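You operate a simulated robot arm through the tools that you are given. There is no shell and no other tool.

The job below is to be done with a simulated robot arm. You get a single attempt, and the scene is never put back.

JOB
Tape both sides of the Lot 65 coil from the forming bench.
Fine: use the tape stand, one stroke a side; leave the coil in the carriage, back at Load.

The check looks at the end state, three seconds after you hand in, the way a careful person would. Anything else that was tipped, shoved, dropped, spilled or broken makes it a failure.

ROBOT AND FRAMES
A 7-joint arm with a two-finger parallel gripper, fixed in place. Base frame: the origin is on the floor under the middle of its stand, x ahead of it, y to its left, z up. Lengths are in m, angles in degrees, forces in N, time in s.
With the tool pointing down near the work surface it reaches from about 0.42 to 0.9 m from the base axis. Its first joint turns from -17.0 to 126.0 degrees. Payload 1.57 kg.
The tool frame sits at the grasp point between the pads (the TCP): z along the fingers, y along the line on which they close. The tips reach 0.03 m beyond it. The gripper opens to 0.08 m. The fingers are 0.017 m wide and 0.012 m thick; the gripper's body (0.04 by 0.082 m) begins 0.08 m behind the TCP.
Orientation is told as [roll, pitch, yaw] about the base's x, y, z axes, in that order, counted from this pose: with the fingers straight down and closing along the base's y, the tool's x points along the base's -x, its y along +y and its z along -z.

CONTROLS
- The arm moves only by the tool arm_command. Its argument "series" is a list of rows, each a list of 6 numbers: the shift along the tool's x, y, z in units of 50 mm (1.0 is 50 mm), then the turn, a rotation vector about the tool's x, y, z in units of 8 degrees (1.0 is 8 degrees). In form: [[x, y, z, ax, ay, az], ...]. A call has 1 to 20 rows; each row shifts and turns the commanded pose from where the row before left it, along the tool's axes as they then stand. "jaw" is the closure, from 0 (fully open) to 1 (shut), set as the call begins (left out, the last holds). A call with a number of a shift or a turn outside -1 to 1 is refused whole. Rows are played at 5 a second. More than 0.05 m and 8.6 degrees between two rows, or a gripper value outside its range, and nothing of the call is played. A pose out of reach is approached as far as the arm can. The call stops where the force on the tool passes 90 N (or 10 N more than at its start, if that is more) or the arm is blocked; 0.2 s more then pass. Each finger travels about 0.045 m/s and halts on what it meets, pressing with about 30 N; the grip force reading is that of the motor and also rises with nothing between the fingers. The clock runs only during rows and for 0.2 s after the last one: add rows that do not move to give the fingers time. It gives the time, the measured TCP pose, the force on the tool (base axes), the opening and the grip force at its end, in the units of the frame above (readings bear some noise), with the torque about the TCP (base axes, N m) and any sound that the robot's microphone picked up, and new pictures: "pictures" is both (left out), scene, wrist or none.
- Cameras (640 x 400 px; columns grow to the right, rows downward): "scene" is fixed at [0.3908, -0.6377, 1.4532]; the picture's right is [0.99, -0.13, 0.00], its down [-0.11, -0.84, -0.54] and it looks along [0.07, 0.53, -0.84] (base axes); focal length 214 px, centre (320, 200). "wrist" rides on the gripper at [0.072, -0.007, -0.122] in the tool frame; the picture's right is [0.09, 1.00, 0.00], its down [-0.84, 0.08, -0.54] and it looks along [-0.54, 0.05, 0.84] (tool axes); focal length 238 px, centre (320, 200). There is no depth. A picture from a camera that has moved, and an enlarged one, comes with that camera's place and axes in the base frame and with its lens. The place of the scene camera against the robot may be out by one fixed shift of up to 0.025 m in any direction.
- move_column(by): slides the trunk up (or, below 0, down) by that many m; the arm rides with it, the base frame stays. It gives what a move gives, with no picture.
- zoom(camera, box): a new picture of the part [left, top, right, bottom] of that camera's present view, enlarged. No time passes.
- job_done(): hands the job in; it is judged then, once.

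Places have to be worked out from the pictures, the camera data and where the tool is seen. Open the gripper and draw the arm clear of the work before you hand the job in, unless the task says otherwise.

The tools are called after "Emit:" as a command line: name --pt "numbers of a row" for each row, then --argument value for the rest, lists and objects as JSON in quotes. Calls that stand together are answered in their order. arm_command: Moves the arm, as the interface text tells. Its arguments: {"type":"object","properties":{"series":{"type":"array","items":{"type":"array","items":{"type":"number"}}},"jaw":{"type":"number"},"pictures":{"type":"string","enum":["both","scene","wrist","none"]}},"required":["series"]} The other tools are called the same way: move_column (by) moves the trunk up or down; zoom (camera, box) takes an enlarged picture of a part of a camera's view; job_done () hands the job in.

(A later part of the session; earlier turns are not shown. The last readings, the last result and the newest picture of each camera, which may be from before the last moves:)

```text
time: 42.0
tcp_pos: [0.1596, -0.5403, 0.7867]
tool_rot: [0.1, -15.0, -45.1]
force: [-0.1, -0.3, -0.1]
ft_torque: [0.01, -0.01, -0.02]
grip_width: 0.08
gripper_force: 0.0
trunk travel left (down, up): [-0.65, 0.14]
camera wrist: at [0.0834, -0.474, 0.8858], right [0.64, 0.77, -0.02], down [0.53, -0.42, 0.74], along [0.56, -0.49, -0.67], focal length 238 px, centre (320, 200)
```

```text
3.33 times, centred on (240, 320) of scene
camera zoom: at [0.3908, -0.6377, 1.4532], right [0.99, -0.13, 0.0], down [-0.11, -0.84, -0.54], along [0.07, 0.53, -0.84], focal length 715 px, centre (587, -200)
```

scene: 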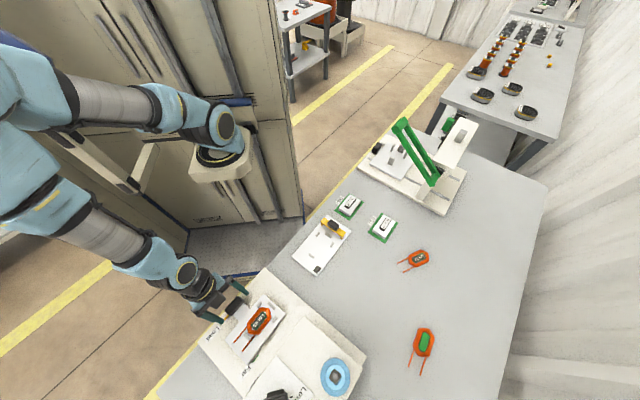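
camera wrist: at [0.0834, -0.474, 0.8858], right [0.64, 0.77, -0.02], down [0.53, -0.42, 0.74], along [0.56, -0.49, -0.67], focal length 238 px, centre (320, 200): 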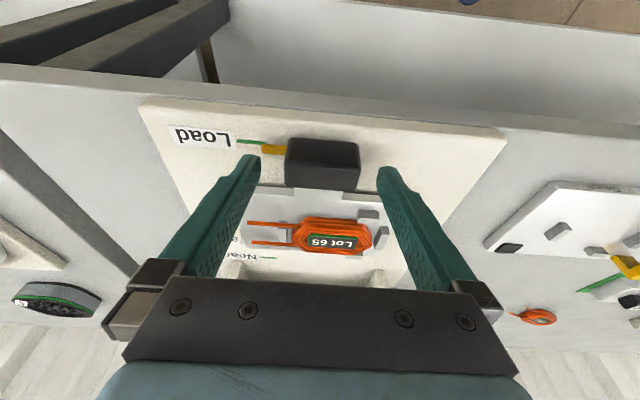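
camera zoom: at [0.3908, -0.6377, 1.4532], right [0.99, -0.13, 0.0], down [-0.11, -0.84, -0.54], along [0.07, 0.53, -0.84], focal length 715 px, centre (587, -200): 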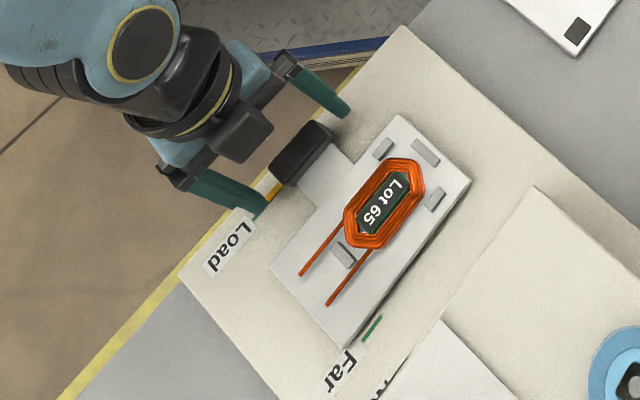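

The fingertips straddle the knob with ~14 mm overlap. I shift 2 mm to centre, drop 3 mm more and close on the knob ends.

Emit:
arm_command --pt "0.016 0.045 0.058 0 0 0" --pt "0 0 0 0 0 0" --jaw 0 --pictures "none"

Emit:
arm_command --pt "0 0 0 0 0 0" --pt "0 0 0 0 0 0" --pt "0 0 0 0 0 0" --pt "0 0 0 0 0 0" --pt "0 0 0 0 0 0" --jaw 1 --pictures "both"

Emit:
zoom --camera "wrist" --box '[220, 90, 420, 290]'

```text
time: 42.6
tcp_pos: [0.1624, -0.5382, 0.7837]
tool_rot: [-0.1, -15.0, -45.1]
force: [-0.9, -0.5, -0.1]
ft_torque: [0.0, 0.01, -0.02]
grip_width: 0.0797
gripper_force: 0.0
trunk travel left (down, up): [-0.65, 0.14]
```

```text
time: 43.8
tcp_pos: [0.1609, -0.5406, 0.784]
tool_rot: [-0.1, -15.0, -45.1]
force: [-6.5, -6.5, -2.1]
ft_torque: [-0.39, 0.25, 0.06]
grip_width: 0.05
gripper_force: 43.7
trunk travel left (down, up): [-0.65, 0.14]
camera wrist: at [0.084, -0.4726, 0.883], right [0.64, 0.77, -0.03], down [0.53, -0.42, 0.74], along [0.56, -0.49, -0.67], focal length 238 px, centre (320, 200)
```

scene: 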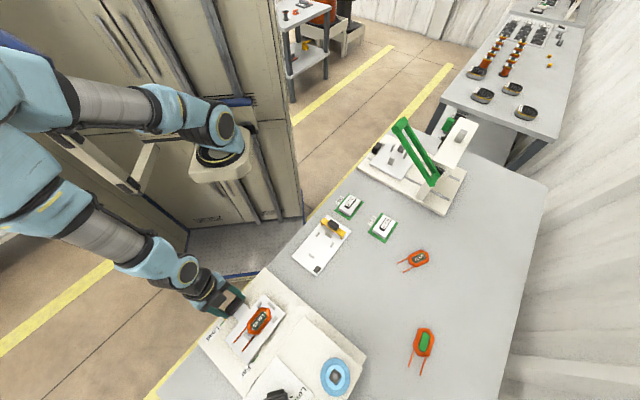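
wrist: 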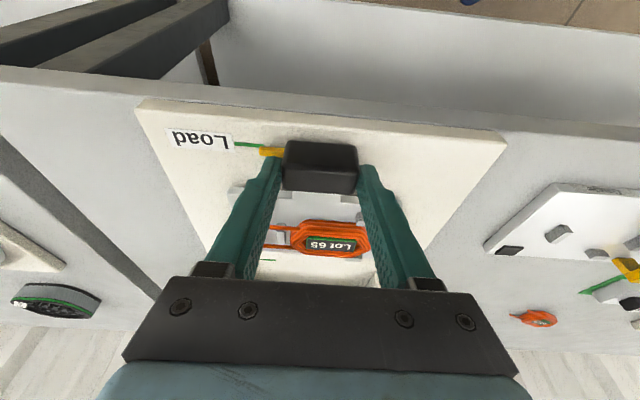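

```text
2.00 times, centred on (320, 190) of wrist
camera zoom: at [0.084, -0.4726, 0.883], right [0.64, 0.77, -0.03], down [0.53, -0.42, 0.74], along [0.56, -0.49, -0.67], focal length 477 px, centre (320, 220)
```

zoom: 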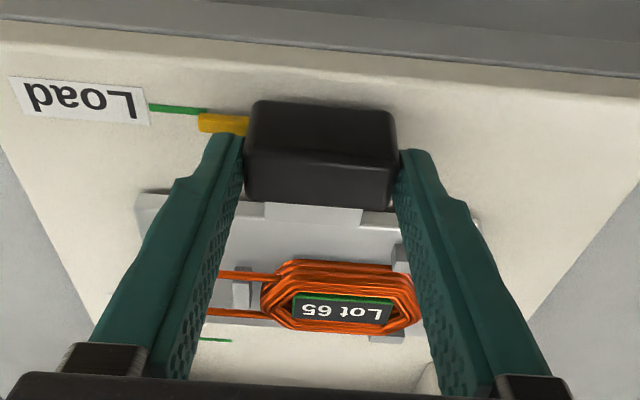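

The knob is gripped (0.050 m). There is ~9 N sideways preload, so I ease 2 mm toward −U and try a first 20 mm push toward the head, checking that the carriage slides with low force.

Emit:
arm_command --pt "0 -0.05 0 0 0 0" --pt "-0.1932 0.004 0.0518 0 0 0" --pt "-0.1932 0.004 0.0518 0 0 0" --pt "0 0 0 0 0 0" --jaw 1 --pictures "both"

Emit:
zoom --camera "wrist" --box '[160, 90, 420, 290]'

```text
time: 44.8
tcp_pos: [0.1769, -0.5545, 0.7845]
tool_rot: [0.0, -15.1, -45.0]
force: [1.1, -1.4, 10.2]
ft_torque: [0.59, 0.01, 0.04]
grip_width: 0.0495
gripper_force: 45.1
trunk travel left (down, up): [-0.65, 0.14]
camera wrist: at [0.0989, -0.4881, 0.8829], right [0.64, 0.77, -0.02], down [0.53, -0.42, 0.74], along [0.56, -0.49, -0.67], focal length 238 px, centre (320, 200)
```

scene: 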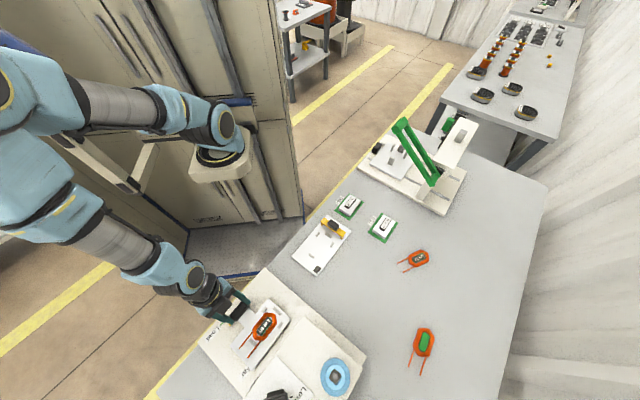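
wrist: 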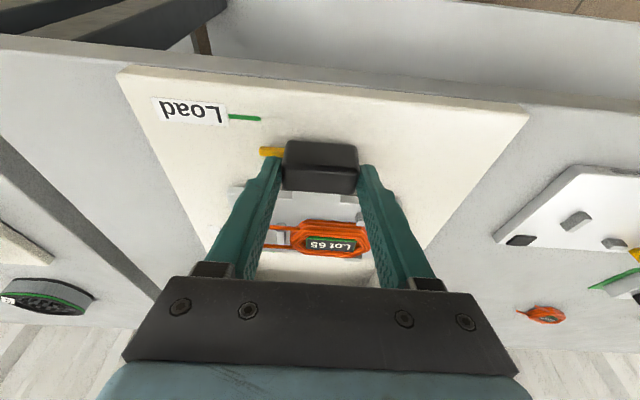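

```text
2.00 times, centred on (290, 190) of wrist
camera zoom: at [0.0989, -0.4881, 0.8829], right [0.64, 0.77, -0.02], down [0.53, -0.42, 0.74], along [0.56, -0.49, -0.67], focal length 477 px, centre (380, 220)
```

zoom: 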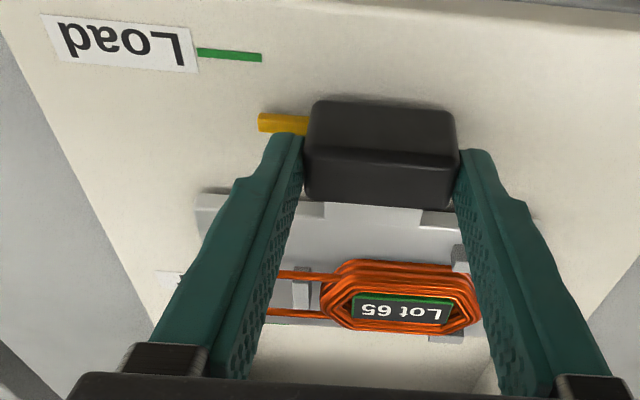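

The carriage follows the grip smoothly. I continue pushing to just short of Far (about 125 mm from Load), then compare the pointer with the Far tick.

Emit:
arm_command --pt "-0.29 0.0057 0.06 0 0 0" --pt "-0.2871 0.0057 0.0769 0 0 0" --pt "-0.2871 0.0057 0.0769 0 0 0" --pt "-0.2871 0.0057 0.0769 0 0 0" --pt "-0.2871 0.0057 0.0769 0 0 0" --pt "-0.2871 0.0057 0.0769 0 0 0" --pt "-0.2871 0.0057 0.0769 0 0 0" --pt "0 0 0 0 0 0" --jaw 1 --pictures "both"

Emit:
zoom --camera "wrist" --box '[160, 80, 420, 290]'

```text
time: 46.6
tcp_pos: [0.2481, -0.6275, 0.7851]
tool_rot: [0.0, -15.0, -45.1]
force: [-3.6, -6.3, -9.3]
ft_torque: [0.26, 0.29, 0.32]
grip_width: 0.0499
gripper_force: 44.8
trunk travel left (down, up): [-0.65, 0.14]
camera wrist: at [0.173, -0.5618, 0.883], right [0.64, 0.77, -0.02], down [0.53, -0.42, 0.74], along [0.56, -0.49, -0.67], focal length 238 px, centre (320, 200)
```

scene: 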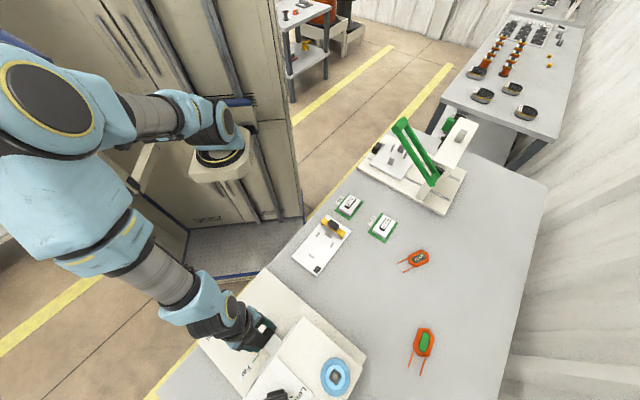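
wrist: 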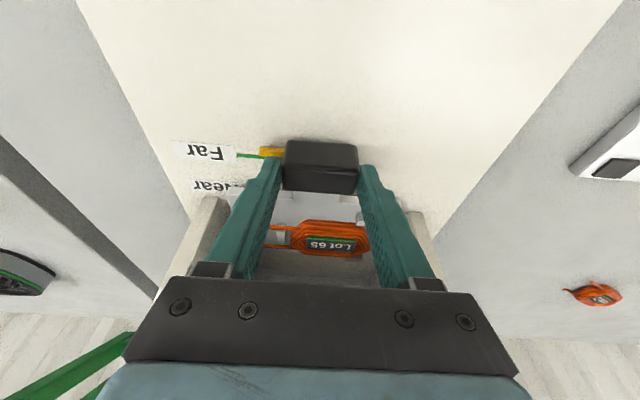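

```text
1.90 times, centred on (290, 185) of wrist
camera zoom: at [0.173, -0.5618, 0.883], right [0.64, 0.77, -0.02], down [0.53, -0.42, 0.74], along [0.56, -0.49, -0.67], focal length 454 px, centre (377, 229)
```

zoom: 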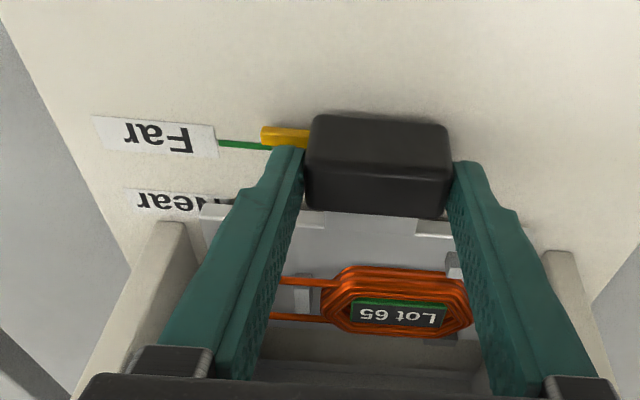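

The pointer is ~9–10 mm short of the Far tick. I move the remaining distance, removing the sideways preload, and re-check.

Emit:
arm_command --pt "-0.09 -0.03 0.032 0 0 0" --pt "-0.09 -0.015 0.032 0 0 0" --pt "0 0 0 0 0 0" --jaw 1 --pictures "wrist"

Emit:
zoom --camera "wrist" --box '[160, 80, 420, 290]'

Emit:
zoom --camera "wrist" --box '[170, 110, 290, 210]'

```text
time: 47.4
tcp_pos: [0.2577, -0.6357, 0.7847]
tool_rot: [0.0, -15.0, -45.0]
force: [3.7, -0.7, 6.4]
ft_torque: [0.77, 0.07, -0.28]
grip_width: 0.0499
gripper_force: 44.7
trunk travel left (down, up): [-0.65, 0.14]
camera wrist: at [0.1799, -0.569, 0.8829], right [0.64, 0.77, -0.02], down [0.53, -0.42, 0.74], along [0.56, -0.49, -0.67], focal length 238 px, centre (320, 200)
```

wrist: 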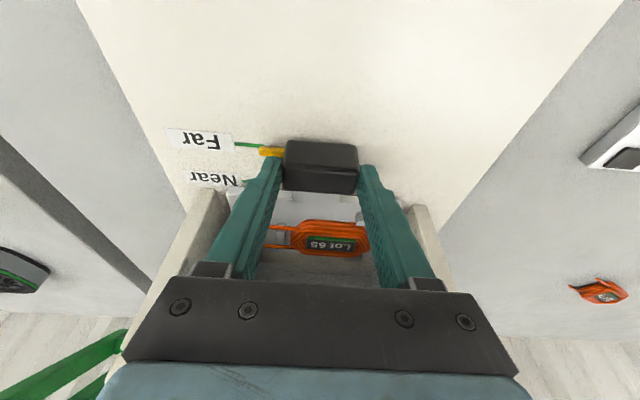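

```text
1.90 times, centred on (290, 185) of wrist
camera zoom: at [0.1799, -0.569, 0.8829], right [0.64, 0.77, -0.02], down [0.53, -0.42, 0.74], along [0.56, -0.49, -0.67], focal length 454 px, centre (377, 229)
```

zoom: 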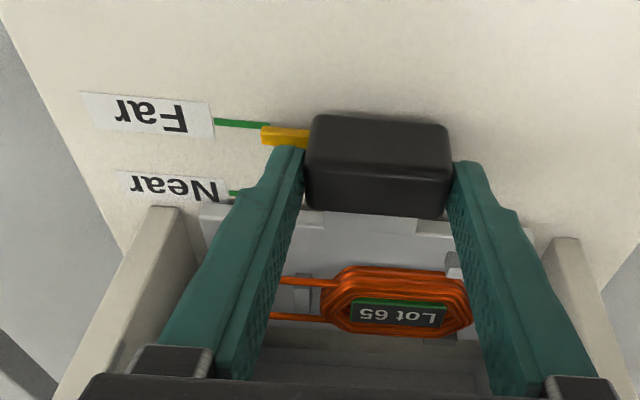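

```text
4.00 times, centred on (230, 160) of wrist
camera zoom: at [0.1799, -0.569, 0.8829], right [0.64, 0.77, -0.02], down [0.53, -0.42, 0.74], along [0.56, -0.49, -0.67], focal length 953 px, centre (680, 360)
```

zoom: 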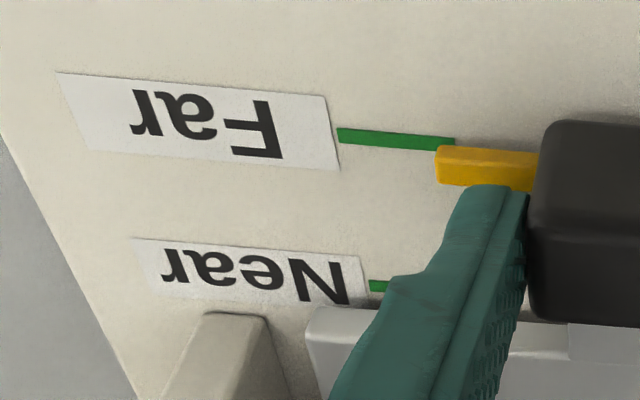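

The pointer now aligns with the Far tick exactly as it did at Load (≤0.5 mm difference). I open the jaws to leave the carriage there and lift straight away.

Emit:
arm_command --pt "0 0 0 0 0 0" --pt "0 0 0 0 0 0" --pt "0 0 0 0 0 0" --pt "0 0 0 0 0 0" --jaw 0 --pictures "none"

Emit:
arm_command --pt "-0.1 0 -0.37 0 0 0" --pt "-0.233 0 -0.869 0 0 0" --pt "-0.233 0 -0.869 0 0 0" --pt "-0.233 0 -0.869 0 0 0" --pt "-0.233 0 -0.869 0 0 0" --pt "0 0 0 0 0 0" --jaw 0 --pictures "both"

Emit:
zoom --camera "wrist" --box '[180, 60, 440, 280]'

```text
time: 48.4
tcp_pos: [0.2557, -0.6366, 0.7836]
tool_rot: [0.0, -15.0, -45.0]
force: [0.5, -0.7, 0.3]
ft_torque: [-0.03, 0.0, 0.01]
grip_width: 0.0798
gripper_force: 0.1
trunk travel left (down, up): [-0.65, 0.14]
```

```text
time: 49.8
tcp_pos: [0.256, -0.6337, 0.9814]
tool_rot: [0.0, -15.1, -45.0]
force: [0.4, -0.5, -0.4]
ft_torque: [0.03, 0.0, -0.02]
grip_width: 0.0799
gripper_force: 0.0
trunk travel left (down, up): [-0.65, 0.14]
camera wrist: at [0.1789, -0.5675, 1.0804], right [0.64, 0.77, -0.02], down [0.53, -0.42, 0.74], along [0.56, -0.49, -0.67], focal length 238 px, centre (320, 200)
```

scene: 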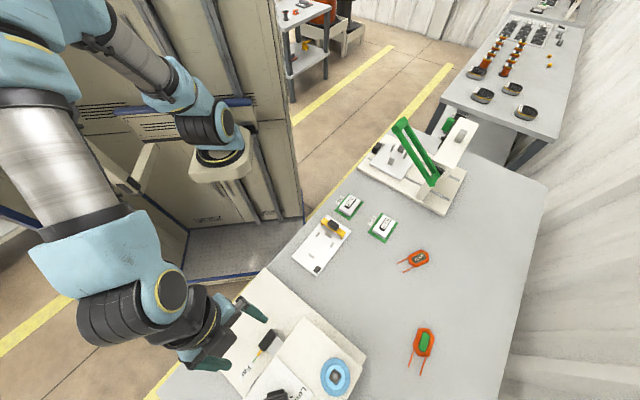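
wrist: 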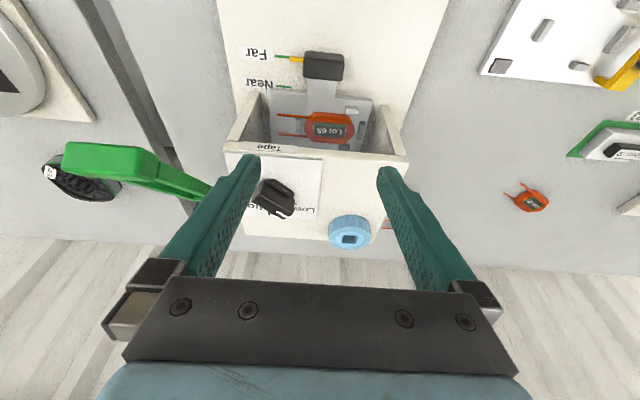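

```text
1.82 times, centred on (310, 170) of wrist
camera zoom: at [0.1789, -0.5675, 1.0804], right [0.64, 0.77, -0.02], down [0.53, -0.42, 0.74], along [0.56, -0.49, -0.67], focal length 433 px, centre (338, 254)
```

zoom: 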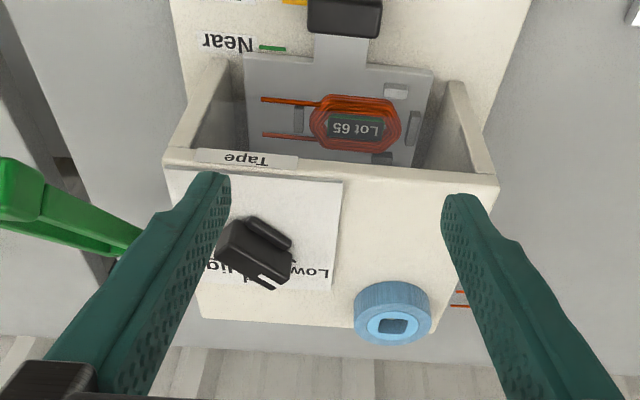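

The carriage stands at Far with the coil's far side at the head. Before the stroke I zoom on the dial and the lever from here.

Emit:
zoom --camera "wrist" --box '[230, 160, 350, 240]'

Emit:
zoom --camera "wrist" --box '[40, 110, 240, 230]'

Emit:
zoom --camera "wrist" --box '[230, 40, 390, 160]'

```text
5.00 times, centred on (290, 200) of wrist
camera zoom: at [0.1789, -0.5675, 1.0804], right [0.64, 0.77, -0.02], down [0.53, -0.42, 0.74], along [0.56, -0.49, -0.67], focal length 1192 px, centre (470, 200)
```

zoom: 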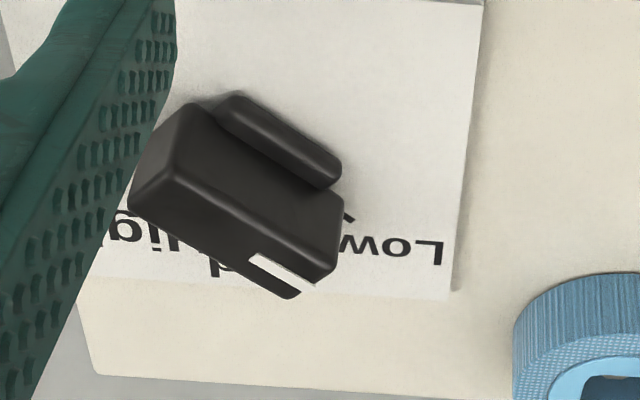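

```text
3.20 times, centred on (140, 170) of wrist
camera zoom: at [0.1789, -0.5675, 1.0804], right [0.64, 0.77, -0.02], down [0.53, -0.42, 0.74], along [0.56, -0.49, -0.67], focal length 763 px, centre (896, 296)
```

zoom: 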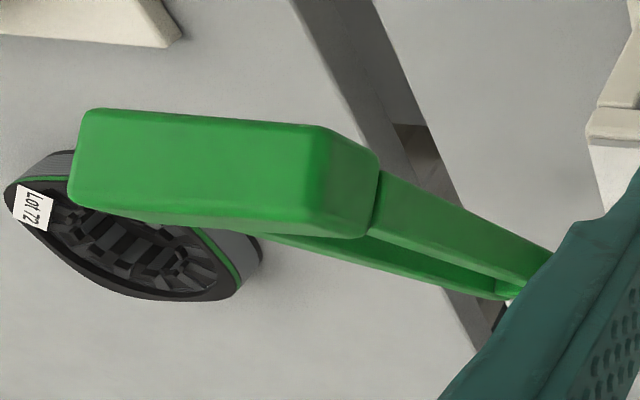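

```text
3.33 times, centred on (310, 100) of wrist
camera zoom: at [0.1789, -0.5675, 1.0804], right [0.64, 0.77, -0.02], down [0.53, -0.42, 0.74], along [0.56, -0.49, -0.67], focal length 794 px, centre (353, 533)
```

zoom: 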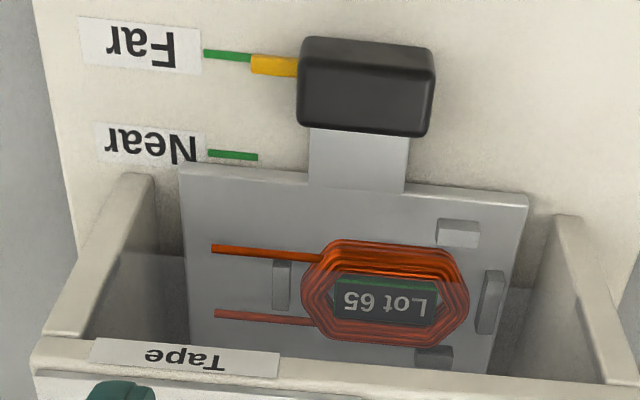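

Everything is in place at Far. I straighten the tool, close the jaws, and move to above the lever handle at a safe height.

Emit:
arm_command --pt "0 0 -0.6 0 0.9375 0" --pt "0 0 -0.6 0 0.9375 0" --pt "-0.135 -0.805 0 0 0 0" --pt "-0.135 -0.805 0 0 0 0" --pt "-0.135 -0.805 0 0 0 0" --pt "-0.135 -0.805 0 0 0 0" --pt "0 0 0 0 0 0" --jaw 1 --pictures "both"

Emit:
zoom --camera "wrist" --box '[240, 90, 400, 220]'

```text
time: 51.4
tcp_pos: [0.1523, -0.7586, 1.0411]
tool_rot: [0.0, 0.0, -45.1]
force: [0.2, 0.8, 0.3]
ft_torque: [0.0, -0.01, 0.01]
grip_width: 0.0001
gripper_force: 20.9
trunk travel left (down, up): [-0.65, 0.14]
camera wrist: at [0.0964, -0.7127, 1.1623], right [0.64, 0.77, 0.0], down [0.65, -0.54, 0.54], along [0.42, -0.35, -0.84], focal length 238 px, centre (320, 200)
```

scene: 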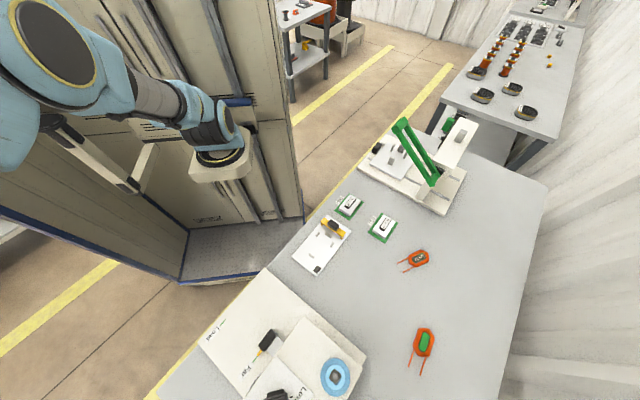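
wrist: 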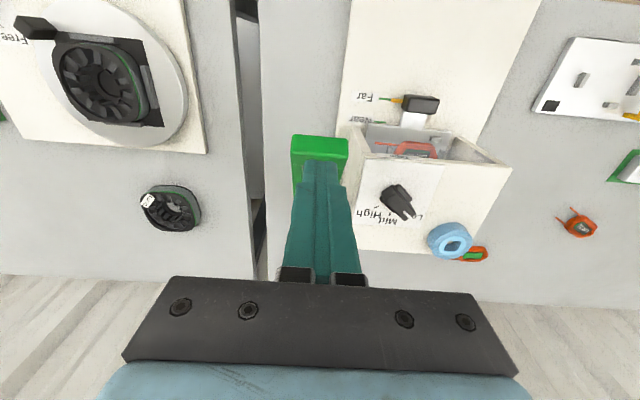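

```text
3.08 times, centred on (320, 155) of wrist
camera zoom: at [0.0964, -0.7127, 1.1623], right [0.64, 0.77, 0.0], down [0.65, -0.54, 0.54], along [0.42, -0.35, -0.84], focal length 733 px, centre (320, 338)
```

zoom: 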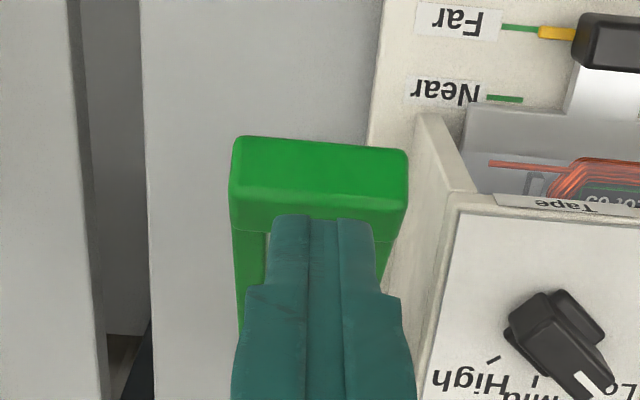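

I check the dial again from this steeper view, for the record of its current setting.

Emit:
zoom --camera "wrist" --box '[350, 170, 430, 230]'

Emit:
zoom --camera "scene" --box '[230, 340, 330, 400]'

```text
6.67 times, centred on (390, 200) of wrist
camera zoom: at [0.0964, -0.7127, 1.1623], right [0.64, 0.77, 0.0], down [0.65, -0.54, 0.54], along [0.42, -0.35, -0.84], focal length 1589 px, centre (-147, 200)
```

zoom: 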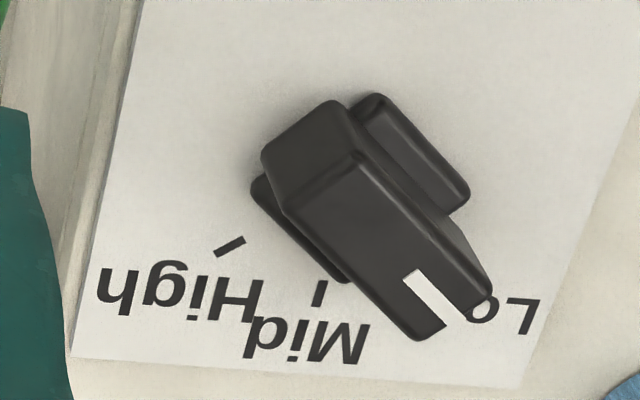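

```text
6.40 times, centred on (280, 370) of scene
camera zoom: at [0.3908, -0.6377, 1.4532], right [0.99, -0.13, 0.0], down [-0.11, -0.84, -0.54], along [0.07, 0.53, -0.84], focal length 1373 px, centre (576, -888)
```

zoom: 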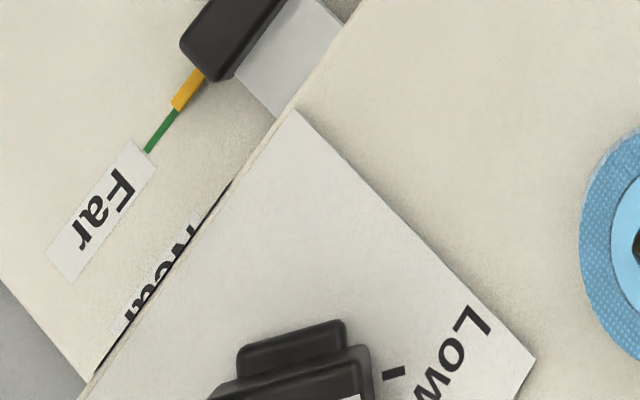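

The dial sits at Low; nothing in the job asks to change it, so I leave it. I align the closed fingertips over the handle (V≈0.654) and lower to just above it.

Emit:
arm_command --pt "-0.1 0.01 0.45 0 0 0" --pt "-0.1 0 0.45 0 0 0" --pt "0 0 0 0 0 0" --jaw 1 --pictures "wrist"

Emit:
zoom --camera "wrist" --box '[240, 90, 400, 220]'

```text
time: 52.2
tcp_pos: [0.1595, -0.7661, 0.9971]
tool_rot: [-0.1, 0.0, -45.1]
force: [0.5, 0.4, 0.1]
ft_torque: [0.0, 0.02, 0.02]
grip_width: 0.0
gripper_force: 21.0
trunk travel left (down, up): [-0.65, 0.14]
camera wrist: at [0.1032, -0.72, 1.1184], right [0.64, 0.77, 0.0], down [0.65, -0.54, 0.54], along [0.42, -0.35, -0.84], focal length 238 px, centre (320, 200)
```

wrist: 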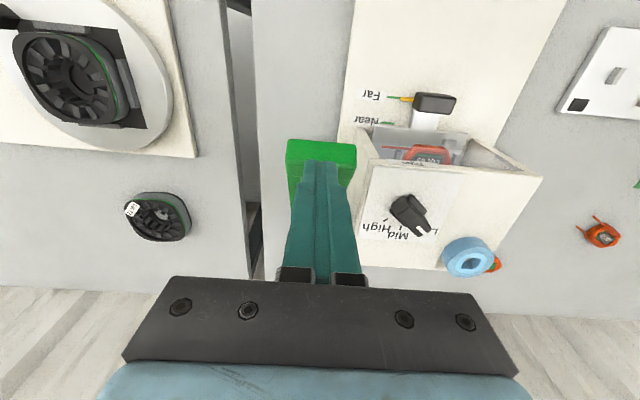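

```text
3.08 times, centred on (320, 155) of wrist
camera zoom: at [0.1032, -0.72, 1.1184], right [0.64, 0.77, 0.0], down [0.65, -0.54, 0.54], along [0.42, -0.35, -0.84], focal length 733 px, centre (320, 338)
```

zoom: 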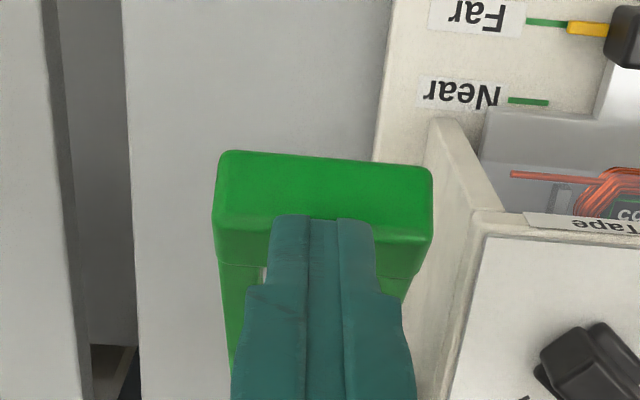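

Geometry matches my model (contact expected near TCP z 0.983). I step down onto the handle.

Emit:
arm_command --pt "0 0 0.12 0 0 0" --pt "0 0 0.1 0 0 0" --pt "0 0 0 0 0 0" --jaw 1 --pictures "none"

Emit:
arm_command --pt "0.01 0 0.08 0 0 0" --pt "0 0 0 0 0 0" --jaw 1 --pictures "wrist"

```text
time: 53.0
tcp_pos: [0.1596, -0.7659, 0.9864]
tool_rot: [-0.1, 0.0, -44.9]
force: [-0.6, -0.1, 0.2]
ft_torque: [-0.01, 0.03, 0.01]
grip_width: 0.0
gripper_force: 21.8
trunk travel left (down, up): [-0.65, 0.14]
```

```text
time: 53.6
tcp_pos: [0.1586, -0.7648, 0.982]
tool_rot: [-0.1, 0.0, -45.0]
force: [-1.9, 1.2, 2.8]
ft_torque: [0.03, 0.03, 0.04]
grip_width: 0.0002
gripper_force: 21.4
trunk travel left (down, up): [-0.65, 0.14]
camera wrist: at [0.1028, -0.7193, 1.1044], right [0.64, 0.77, 0.0], down [0.65, -0.54, 0.54], along [0.42, -0.35, -0.84], focal length 238 px, centre (320, 200)
```

wrist: 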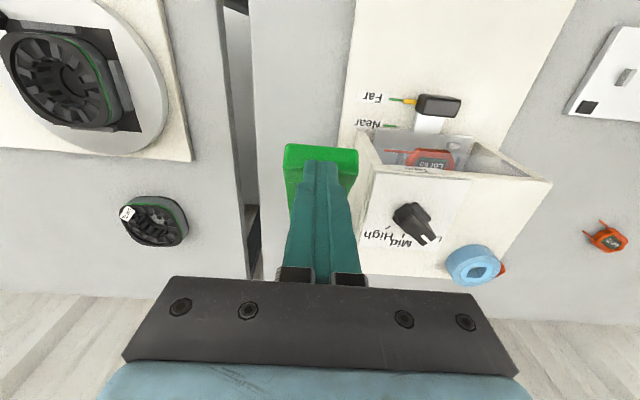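

Light contact (≈3 N) and the handle yields. I follow the lever's arc downward for the first part and check the force.

Emit:
arm_command --pt "0.06 0 0.14 0 0 0" --pt "0.066 0 0.144 0 0 0" --pt "0.084 0 0.176 0 0 0" --pt "0.08 0 0.188 0 0 0" --pt "0 0 0 0 0 0" --jaw 1 --pictures "wrist"

Emit:
zoom --camera "wrist" --box '[240, 70, 480, 270]'

```text
time: 54.8
tcp_pos: [0.1487, -0.7554, 0.9491]
tool_rot: [0.0, 0.0, -45.0]
force: [0.0, 0.1, 0.1]
ft_torque: [-0.01, 0.0, -0.02]
grip_width: 0.0
gripper_force: 21.7
trunk travel left (down, up): [-0.65, 0.14]
camera wrist: at [0.092, -0.7099, 1.0715], right [0.64, 0.77, 0.0], down [0.65, -0.54, 0.54], along [0.42, -0.35, -0.84], focal length 238 px, centre (320, 200)
```

wrist: 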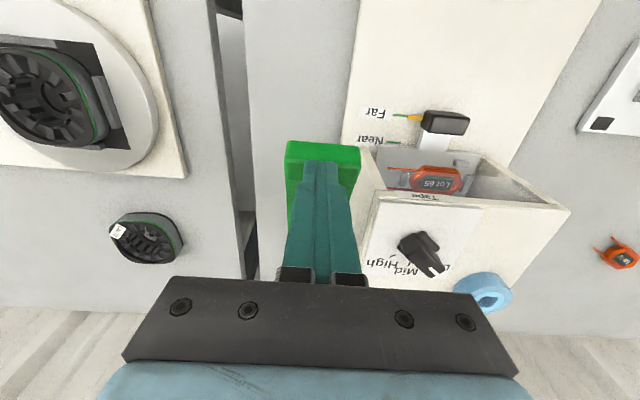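

```text
2.00 times, centred on (360, 170) of wrist
camera zoom: at [0.092, -0.7099, 1.0715], right [0.64, 0.77, 0.0], down [0.65, -0.54, 0.54], along [0.42, -0.35, -0.84], focal length 477 px, centre (240, 260)
```

zoom: 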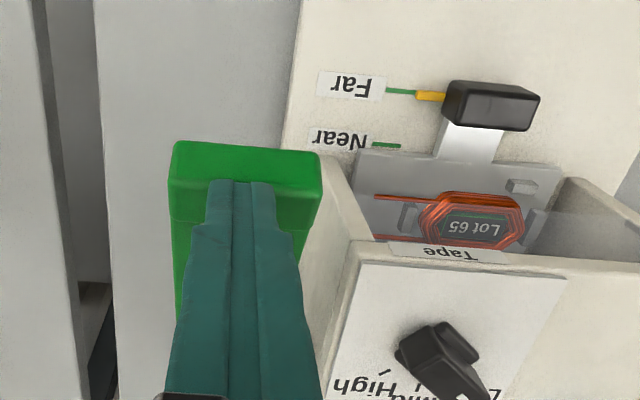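

The lever follows with almost no resistance (so no strong return spring). I continue down the arc.

Emit:
arm_command --pt "0.07 0 0.192 0 0 0" --pt "0.056 0 0.188 0 0 0" --pt "0.044 0 0.192 0 0 0" --pt "0.044 0 0.202 0 0 0" --pt "0 0 0 0 0 0" --jaw 1 --pictures "wrist"

Emit:
zoom --camera "wrist" --box '[240, 70, 480, 270]'

```text
time: 56.0
tcp_pos: [0.1409, -0.7487, 0.9123]
tool_rot: [0.0, 0.0, -45.1]
force: [0.7, -1.0, 2.0]
ft_torque: [0.02, -0.01, 0.02]
grip_width: 0.0
gripper_force: 21.7
trunk travel left (down, up): [-0.65, 0.14]
camera wrist: at [0.0849, -0.7026, 1.033], right [0.64, 0.77, 0.0], down [0.65, -0.54, 0.54], along [0.42, -0.35, -0.84], focal length 238 px, centre (320, 200)
```

wrist: 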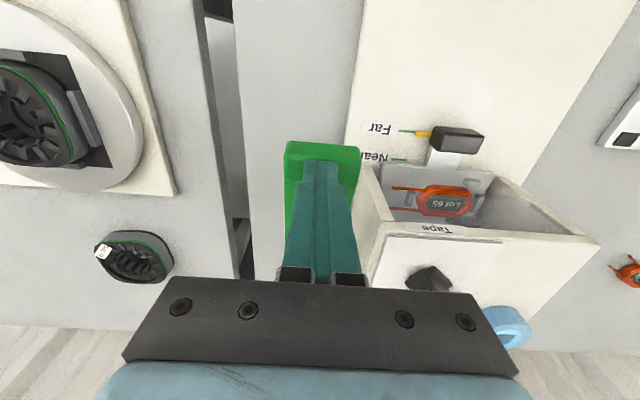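

```text
2.00 times, centred on (360, 170) of wrist
camera zoom: at [0.0849, -0.7026, 1.033], right [0.64, 0.77, 0.0], down [0.65, -0.54, 0.54], along [0.42, -0.35, -0.84], focal length 477 px, centre (240, 260)
```

zoom: 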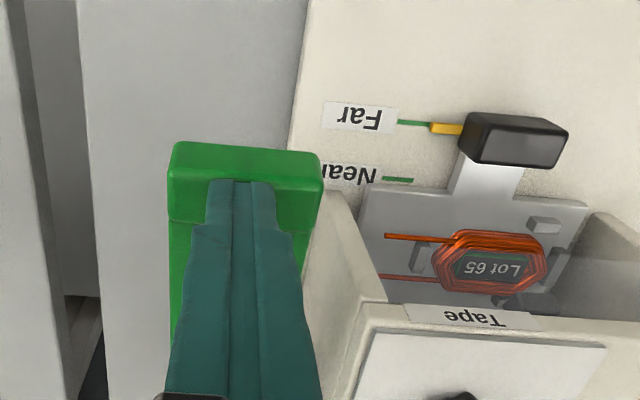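

Still low force; I keep following down past horizontal, watching for the end stop.

Emit:
arm_command --pt "0.026 0 0.198 0 0 0" --pt "0.02 0 0.208 0 0 0" --pt "0.01 0 0.2 0 0 0" --pt "0 0 0 0 0 0" --jaw 1 --pictures "wrist"

Emit:
zoom --camera "wrist" --box '[240, 70, 480, 270]'

```text
time: 57.0
tcp_pos: [0.1403, -0.7466, 0.8804]
tool_rot: [0.0, 0.0, -45.0]
force: [-0.2, 1.0, 0.4]
ft_torque: [-0.01, -0.01, -0.03]
grip_width: 0.0
gripper_force: 21.8
trunk travel left (down, up): [-0.65, 0.14]
camera wrist: at [0.0832, -0.7006, 1.0024], right [0.64, 0.77, 0.0], down [0.65, -0.54, 0.54], along [0.42, -0.35, -0.84], focal length 238 px, centre (320, 200)
```

wrist: 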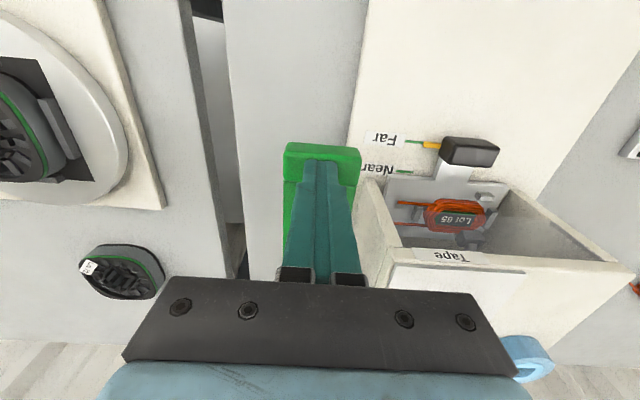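

```text
2.00 times, centred on (360, 170) of wrist
camera zoom: at [0.0832, -0.7006, 1.0024], right [0.64, 0.77, 0.0], down [0.65, -0.54, 0.54], along [0.42, -0.35, -0.84], focal length 477 px, centre (240, 260)
```

zoom: 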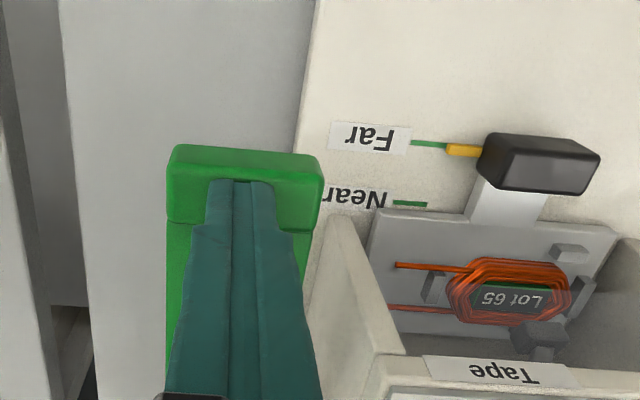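

A grey taping ram is coming down on the coil's far side. I keep going down in 10 mm steps until the end stop.

Emit:
arm_command --pt "0 0 0.2 0 0 0" --pt "-0.02 0 0.2 0 0 0" --pt "0 0 0 0 0 0" --jaw 1 --pictures "wrist"

Emit:
zoom --camera "wrist" --box '[240, 70, 520, 290]'

```text
time: 57.8
tcp_pos: [0.1411, -0.7471, 0.8616]
tool_rot: [0.0, 0.0, -45.0]
force: [-0.5, 0.1, 0.5]
ft_torque: [0.01, -0.03, -0.03]
grip_width: 0.0002
gripper_force: 21.2
trunk travel left (down, up): [-0.65, 0.14]
camera wrist: at [0.084, -0.7014, 0.9828], right [0.64, 0.77, 0.0], down [0.65, -0.54, 0.54], along [0.42, -0.35, -0.84], focal length 238 px, centre (320, 200)
```

wrist: 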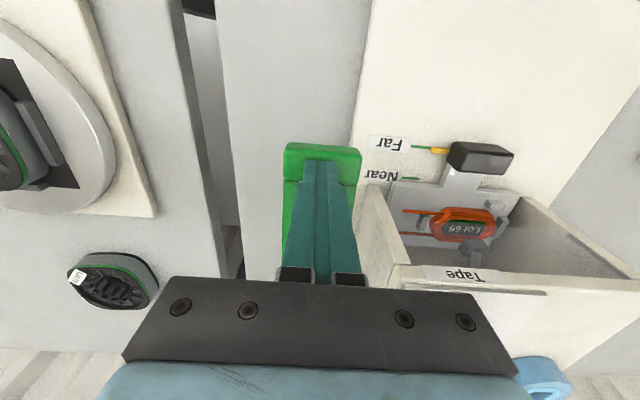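

```text
1.82 times, centred on (380, 180) of wrist
camera zoom: at [0.084, -0.7014, 0.9828], right [0.64, 0.77, 0.0], down [0.65, -0.54, 0.54], along [0.42, -0.35, -0.84], focal length 433 px, centre (211, 236)
```

zoom: 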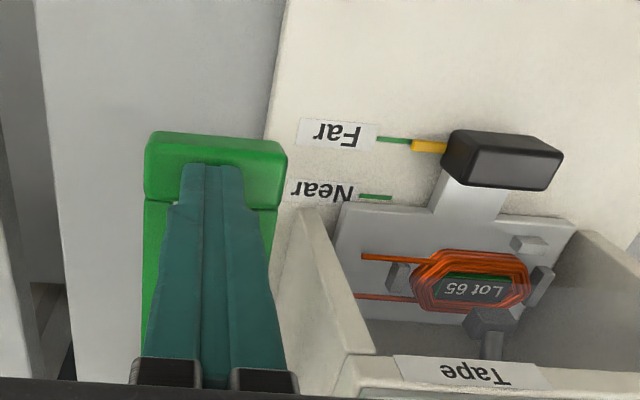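

The ram has almost reached the coil. I continue in small steps to feel the end stop.

Emit:
arm_command --pt "-0.02 0 0.15 0 0 0" --pt "0 0 0 0 0 0" --jaw 1 --pictures "none"

Emit:
arm_command --pt "-0.03 0 0.15 0 0 0" --pt "0 0 0 0 0 0" --jaw 1 --pictures "wrist"

Emit:
zoom --camera "wrist" --box '[240, 70, 520, 290]'

```text
time: 58.4
tcp_pos: [0.1405, -0.7474, 0.8547]
tool_rot: [0.0, 0.0, -45.1]
force: [-0.7, 0.0, 0.2]
ft_torque: [-0.04, 0.0, -0.01]
grip_width: 0.0
gripper_force: 20.9
trunk travel left (down, up): [-0.65, 0.14]
```

```text
time: 59.0
tcp_pos: [0.1414, -0.7483, 0.8473]
tool_rot: [0.0, 0.0, -45.0]
force: [-0.1, -0.4, 1.4]
ft_torque: [0.01, 0.01, 0.02]
grip_width: 0.0001
gripper_force: 21.6
trunk travel left (down, up): [-0.65, 0.14]
camera wrist: at [0.0853, -0.7028, 0.9687], right [0.64, 0.77, 0.0], down [0.65, -0.54, 0.54], along [0.42, -0.35, -0.84], focal length 238 px, centre (320, 200)
```

wrist: 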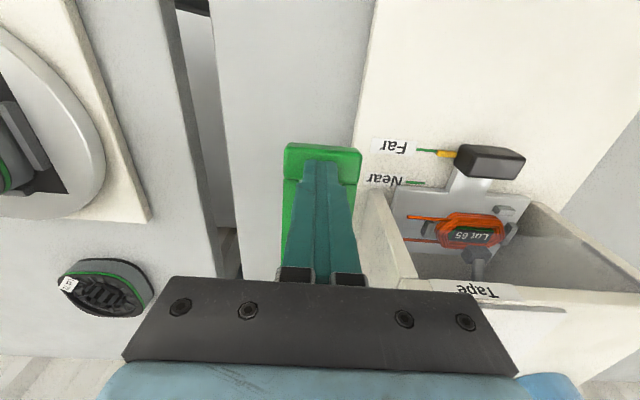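

```text
1.82 times, centred on (380, 180) of wrist
camera zoom: at [0.0853, -0.7028, 0.9687], right [0.64, 0.77, 0.0], down [0.65, -0.54, 0.54], along [0.42, -0.35, -0.84], focal length 433 px, centre (211, 236)
```

zoom: 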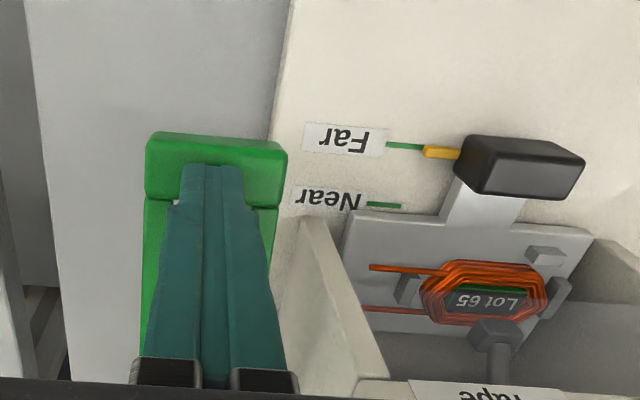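

The ram is now at the coil's far side; still only ~1 N. I keep stepping down.

Emit:
arm_command --pt "-0.03 0 0.13 0 0 0" --pt "0 0 0 0 0 0" --jaw 1 --pictures "wrist"

Emit:
zoom --camera "wrist" --box '[240, 70, 520, 290]'

```text
time: 59.6
tcp_pos: [0.1421, -0.7488, 0.8428]
tool_rot: [-0.1, -0.1, -45.1]
force: [-3.3, 7.4, 20.0]
ft_torque: [0.13, -0.05, -0.05]
grip_width: 0.0
gripper_force: 21.3
trunk travel left (down, up): [-0.65, 0.14]
camera wrist: at [0.0859, -0.703, 0.964], right [0.64, 0.77, 0.0], down [0.65, -0.54, 0.54], along [0.42, -0.35, -0.84], focal length 238 px, centre (320, 200)
```

wrist: 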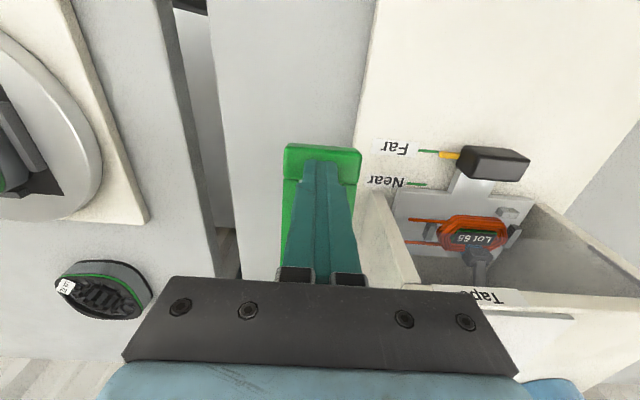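

```text
1.82 times, centred on (380, 180) of wrist
camera zoom: at [0.0859, -0.703, 0.964], right [0.64, 0.77, 0.0], down [0.65, -0.54, 0.54], along [0.42, -0.35, -0.84], focal length 433 px, centre (211, 236)
```

zoom: 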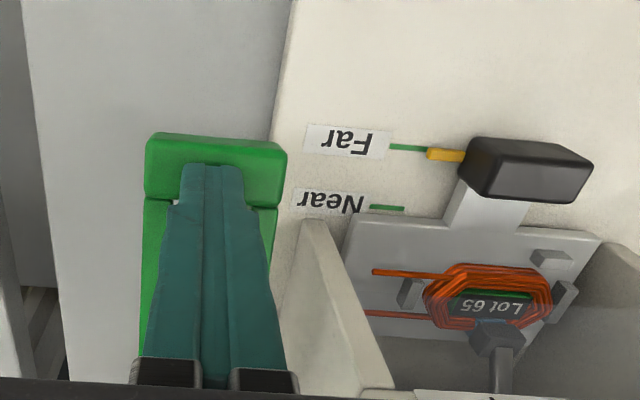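

Force jumps to 20 N and blue tape shows under the ram – the stroke is reaching its end. I press 2 mm more to be sure of a full stroke.

Emit:
arm_command --pt "-0.01 0 0.04 0 0 0" --pt "0 0 0 0 0 0" --pt "0 0 0 0 0 0" --jaw 1 --pictures "wrist"

Emit:
zoom --camera "wrist" --box '[390, 180, 540, 290]'

```text
time: 60.4
tcp_pos: [0.143, -0.7499, 0.8416]
tool_rot: [-0.2, -0.2, -45.1]
force: [-6.8, 16.3, 44.8]
ft_torque: [0.26, -0.09, -0.1]
grip_width: 0.0
gripper_force: 21.0
trunk travel left (down, up): [-0.65, 0.14]
camera wrist: at [0.086, -0.7028, 0.9629], right [0.64, 0.77, 0.0], down [0.65, -0.54, 0.54], along [0.42, -0.35, -0.84], focal length 238 px, centre (320, 200)
```

wrist: 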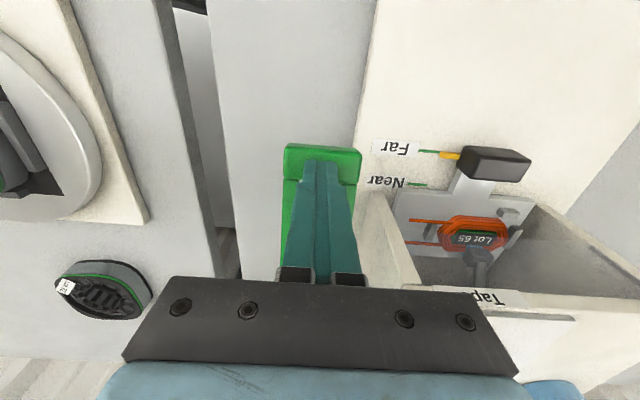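

```text
3.64 times, centred on (465, 235) of wrist
camera zoom: at [0.086, -0.7028, 0.9629], right [0.64, 0.77, 0.0], down [0.65, -0.54, 0.54], along [0.42, -0.35, -0.84], focal length 867 px, centre (-207, 73)
```

zoom: 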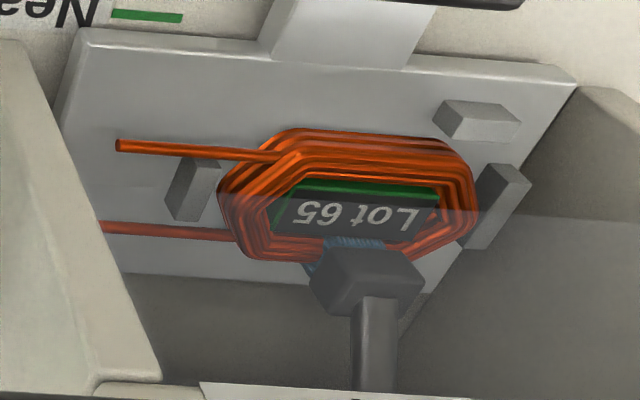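

End stop reached (45 N) and the blue tape is on the far side. I raise the tool a little to see whether the lever returns by itself.

Emit:
arm_command --pt "0 0 -0.3 0 0 0" --pt "0 0 -0.5 0 0 0" --pt "0 0 0 0 0 0" --pt "0 0 0 0 0 0" --jaw 1 --pictures "both"

Emit:
zoom --camera "wrist" --box '[240, 70, 520, 290]'

```text
time: 61.4
tcp_pos: [0.1459, -0.7491, 0.8776]
tool_rot: [0.0, 0.0, -45.1]
force: [-0.1, -0.2, 0.1]
ft_torque: [0.01, 0.01, 0.0]
grip_width: 0.0
gripper_force: 21.8
trunk travel left (down, up): [-0.65, 0.14]
camera wrist: at [0.0885, -0.704, 0.9998], right [0.64, 0.77, 0.0], down [0.65, -0.54, 0.54], along [0.42, -0.35, -0.84], focal length 238 px, centre (320, 200)
```

scene: 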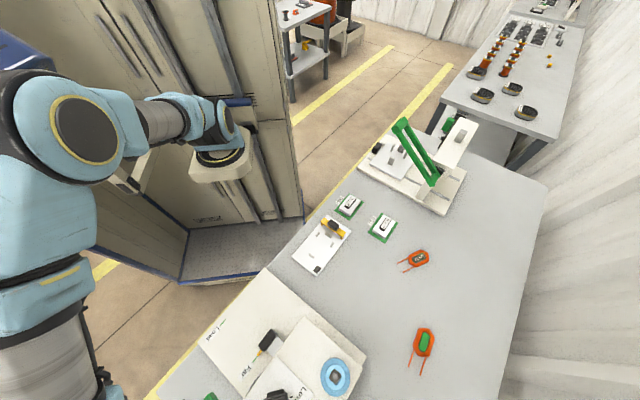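
wrist: 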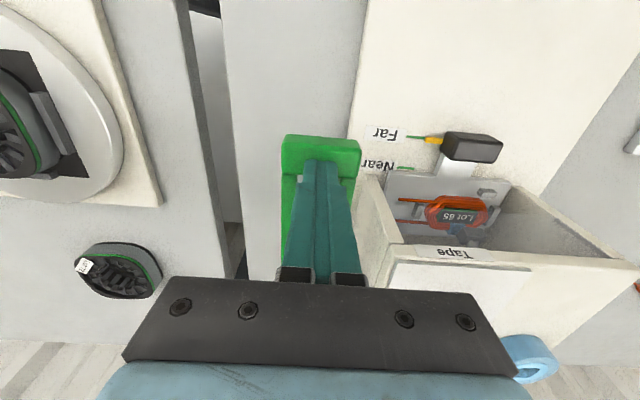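

```text
1.82 times, centred on (380, 180) of wrist
camera zoom: at [0.0885, -0.704, 0.9998], right [0.64, 0.77, 0.0], down [0.65, -0.54, 0.54], along [0.42, -0.35, -0.84], focal length 433 px, centre (211, 236)
```

zoom: 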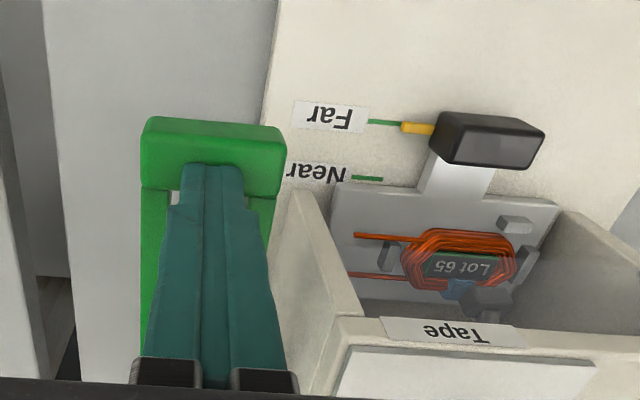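

The lever follows the finger back up on its own (light return spring) and the blue tape stays on the coil. I raise fully and let it return.

Emit:
arm_command --pt "0 0 -0.5 0 0 0" --pt "-0.05 0 -0.6 0 0 0" --pt "-0.1 0 -0.6 0 0 0" --pt "-0.1 0 -0.6 0 0 0" --pt "0 0 -0.6 0 0 0" --pt "0 0 -0.6 0 0 0" --pt "0 0 0 0 0 0" --pt "0 0 0 0 0 0" --pt "0 0 0 0 0 0" --pt "0 0 0 0 0 0" --jaw 1 --pictures "both"

Emit:
zoom --camera "wrist" --box '[240, 50, 520, 270]'

```text
time: 63.6
tcp_pos: [0.1513, -0.7589, 1.0515]
tool_rot: [0.0, 0.0, -45.0]
force: [0.1, -1.2, 0.7]
ft_torque: [0.01, -0.04, -0.04]
grip_width: 0.0
gripper_force: 21.8
trunk travel left (down, up): [-0.65, 0.14]
camera wrist: at [0.0955, -0.713, 1.1738], right [0.64, 0.77, 0.0], down [0.65, -0.54, 0.54], along [0.42, -0.35, -0.84], focal length 238 px, centre (320, 200)
```

scene: 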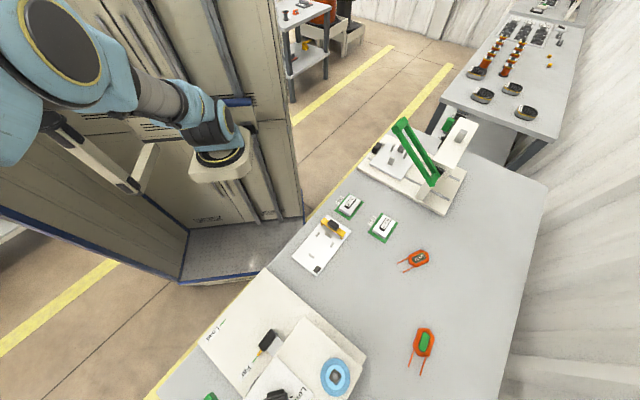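
wrist: 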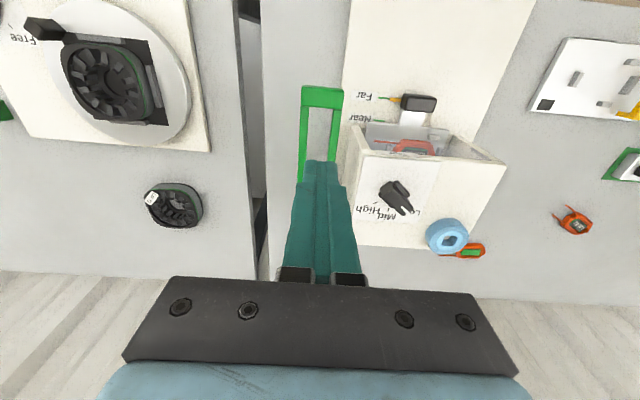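

```text
1.82 times, centred on (380, 160) of wrist
camera zoom: at [0.0955, -0.713, 1.1738], right [0.64, 0.77, 0.0], down [0.65, -0.54, 0.54], along [0.42, -0.35, -0.84], focal length 433 px, centre (211, 273)
```

zoom: 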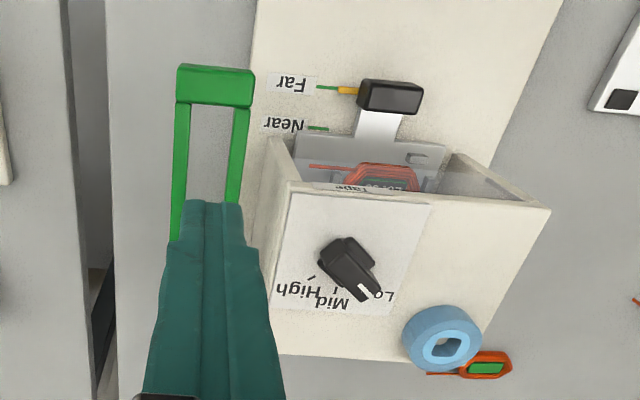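

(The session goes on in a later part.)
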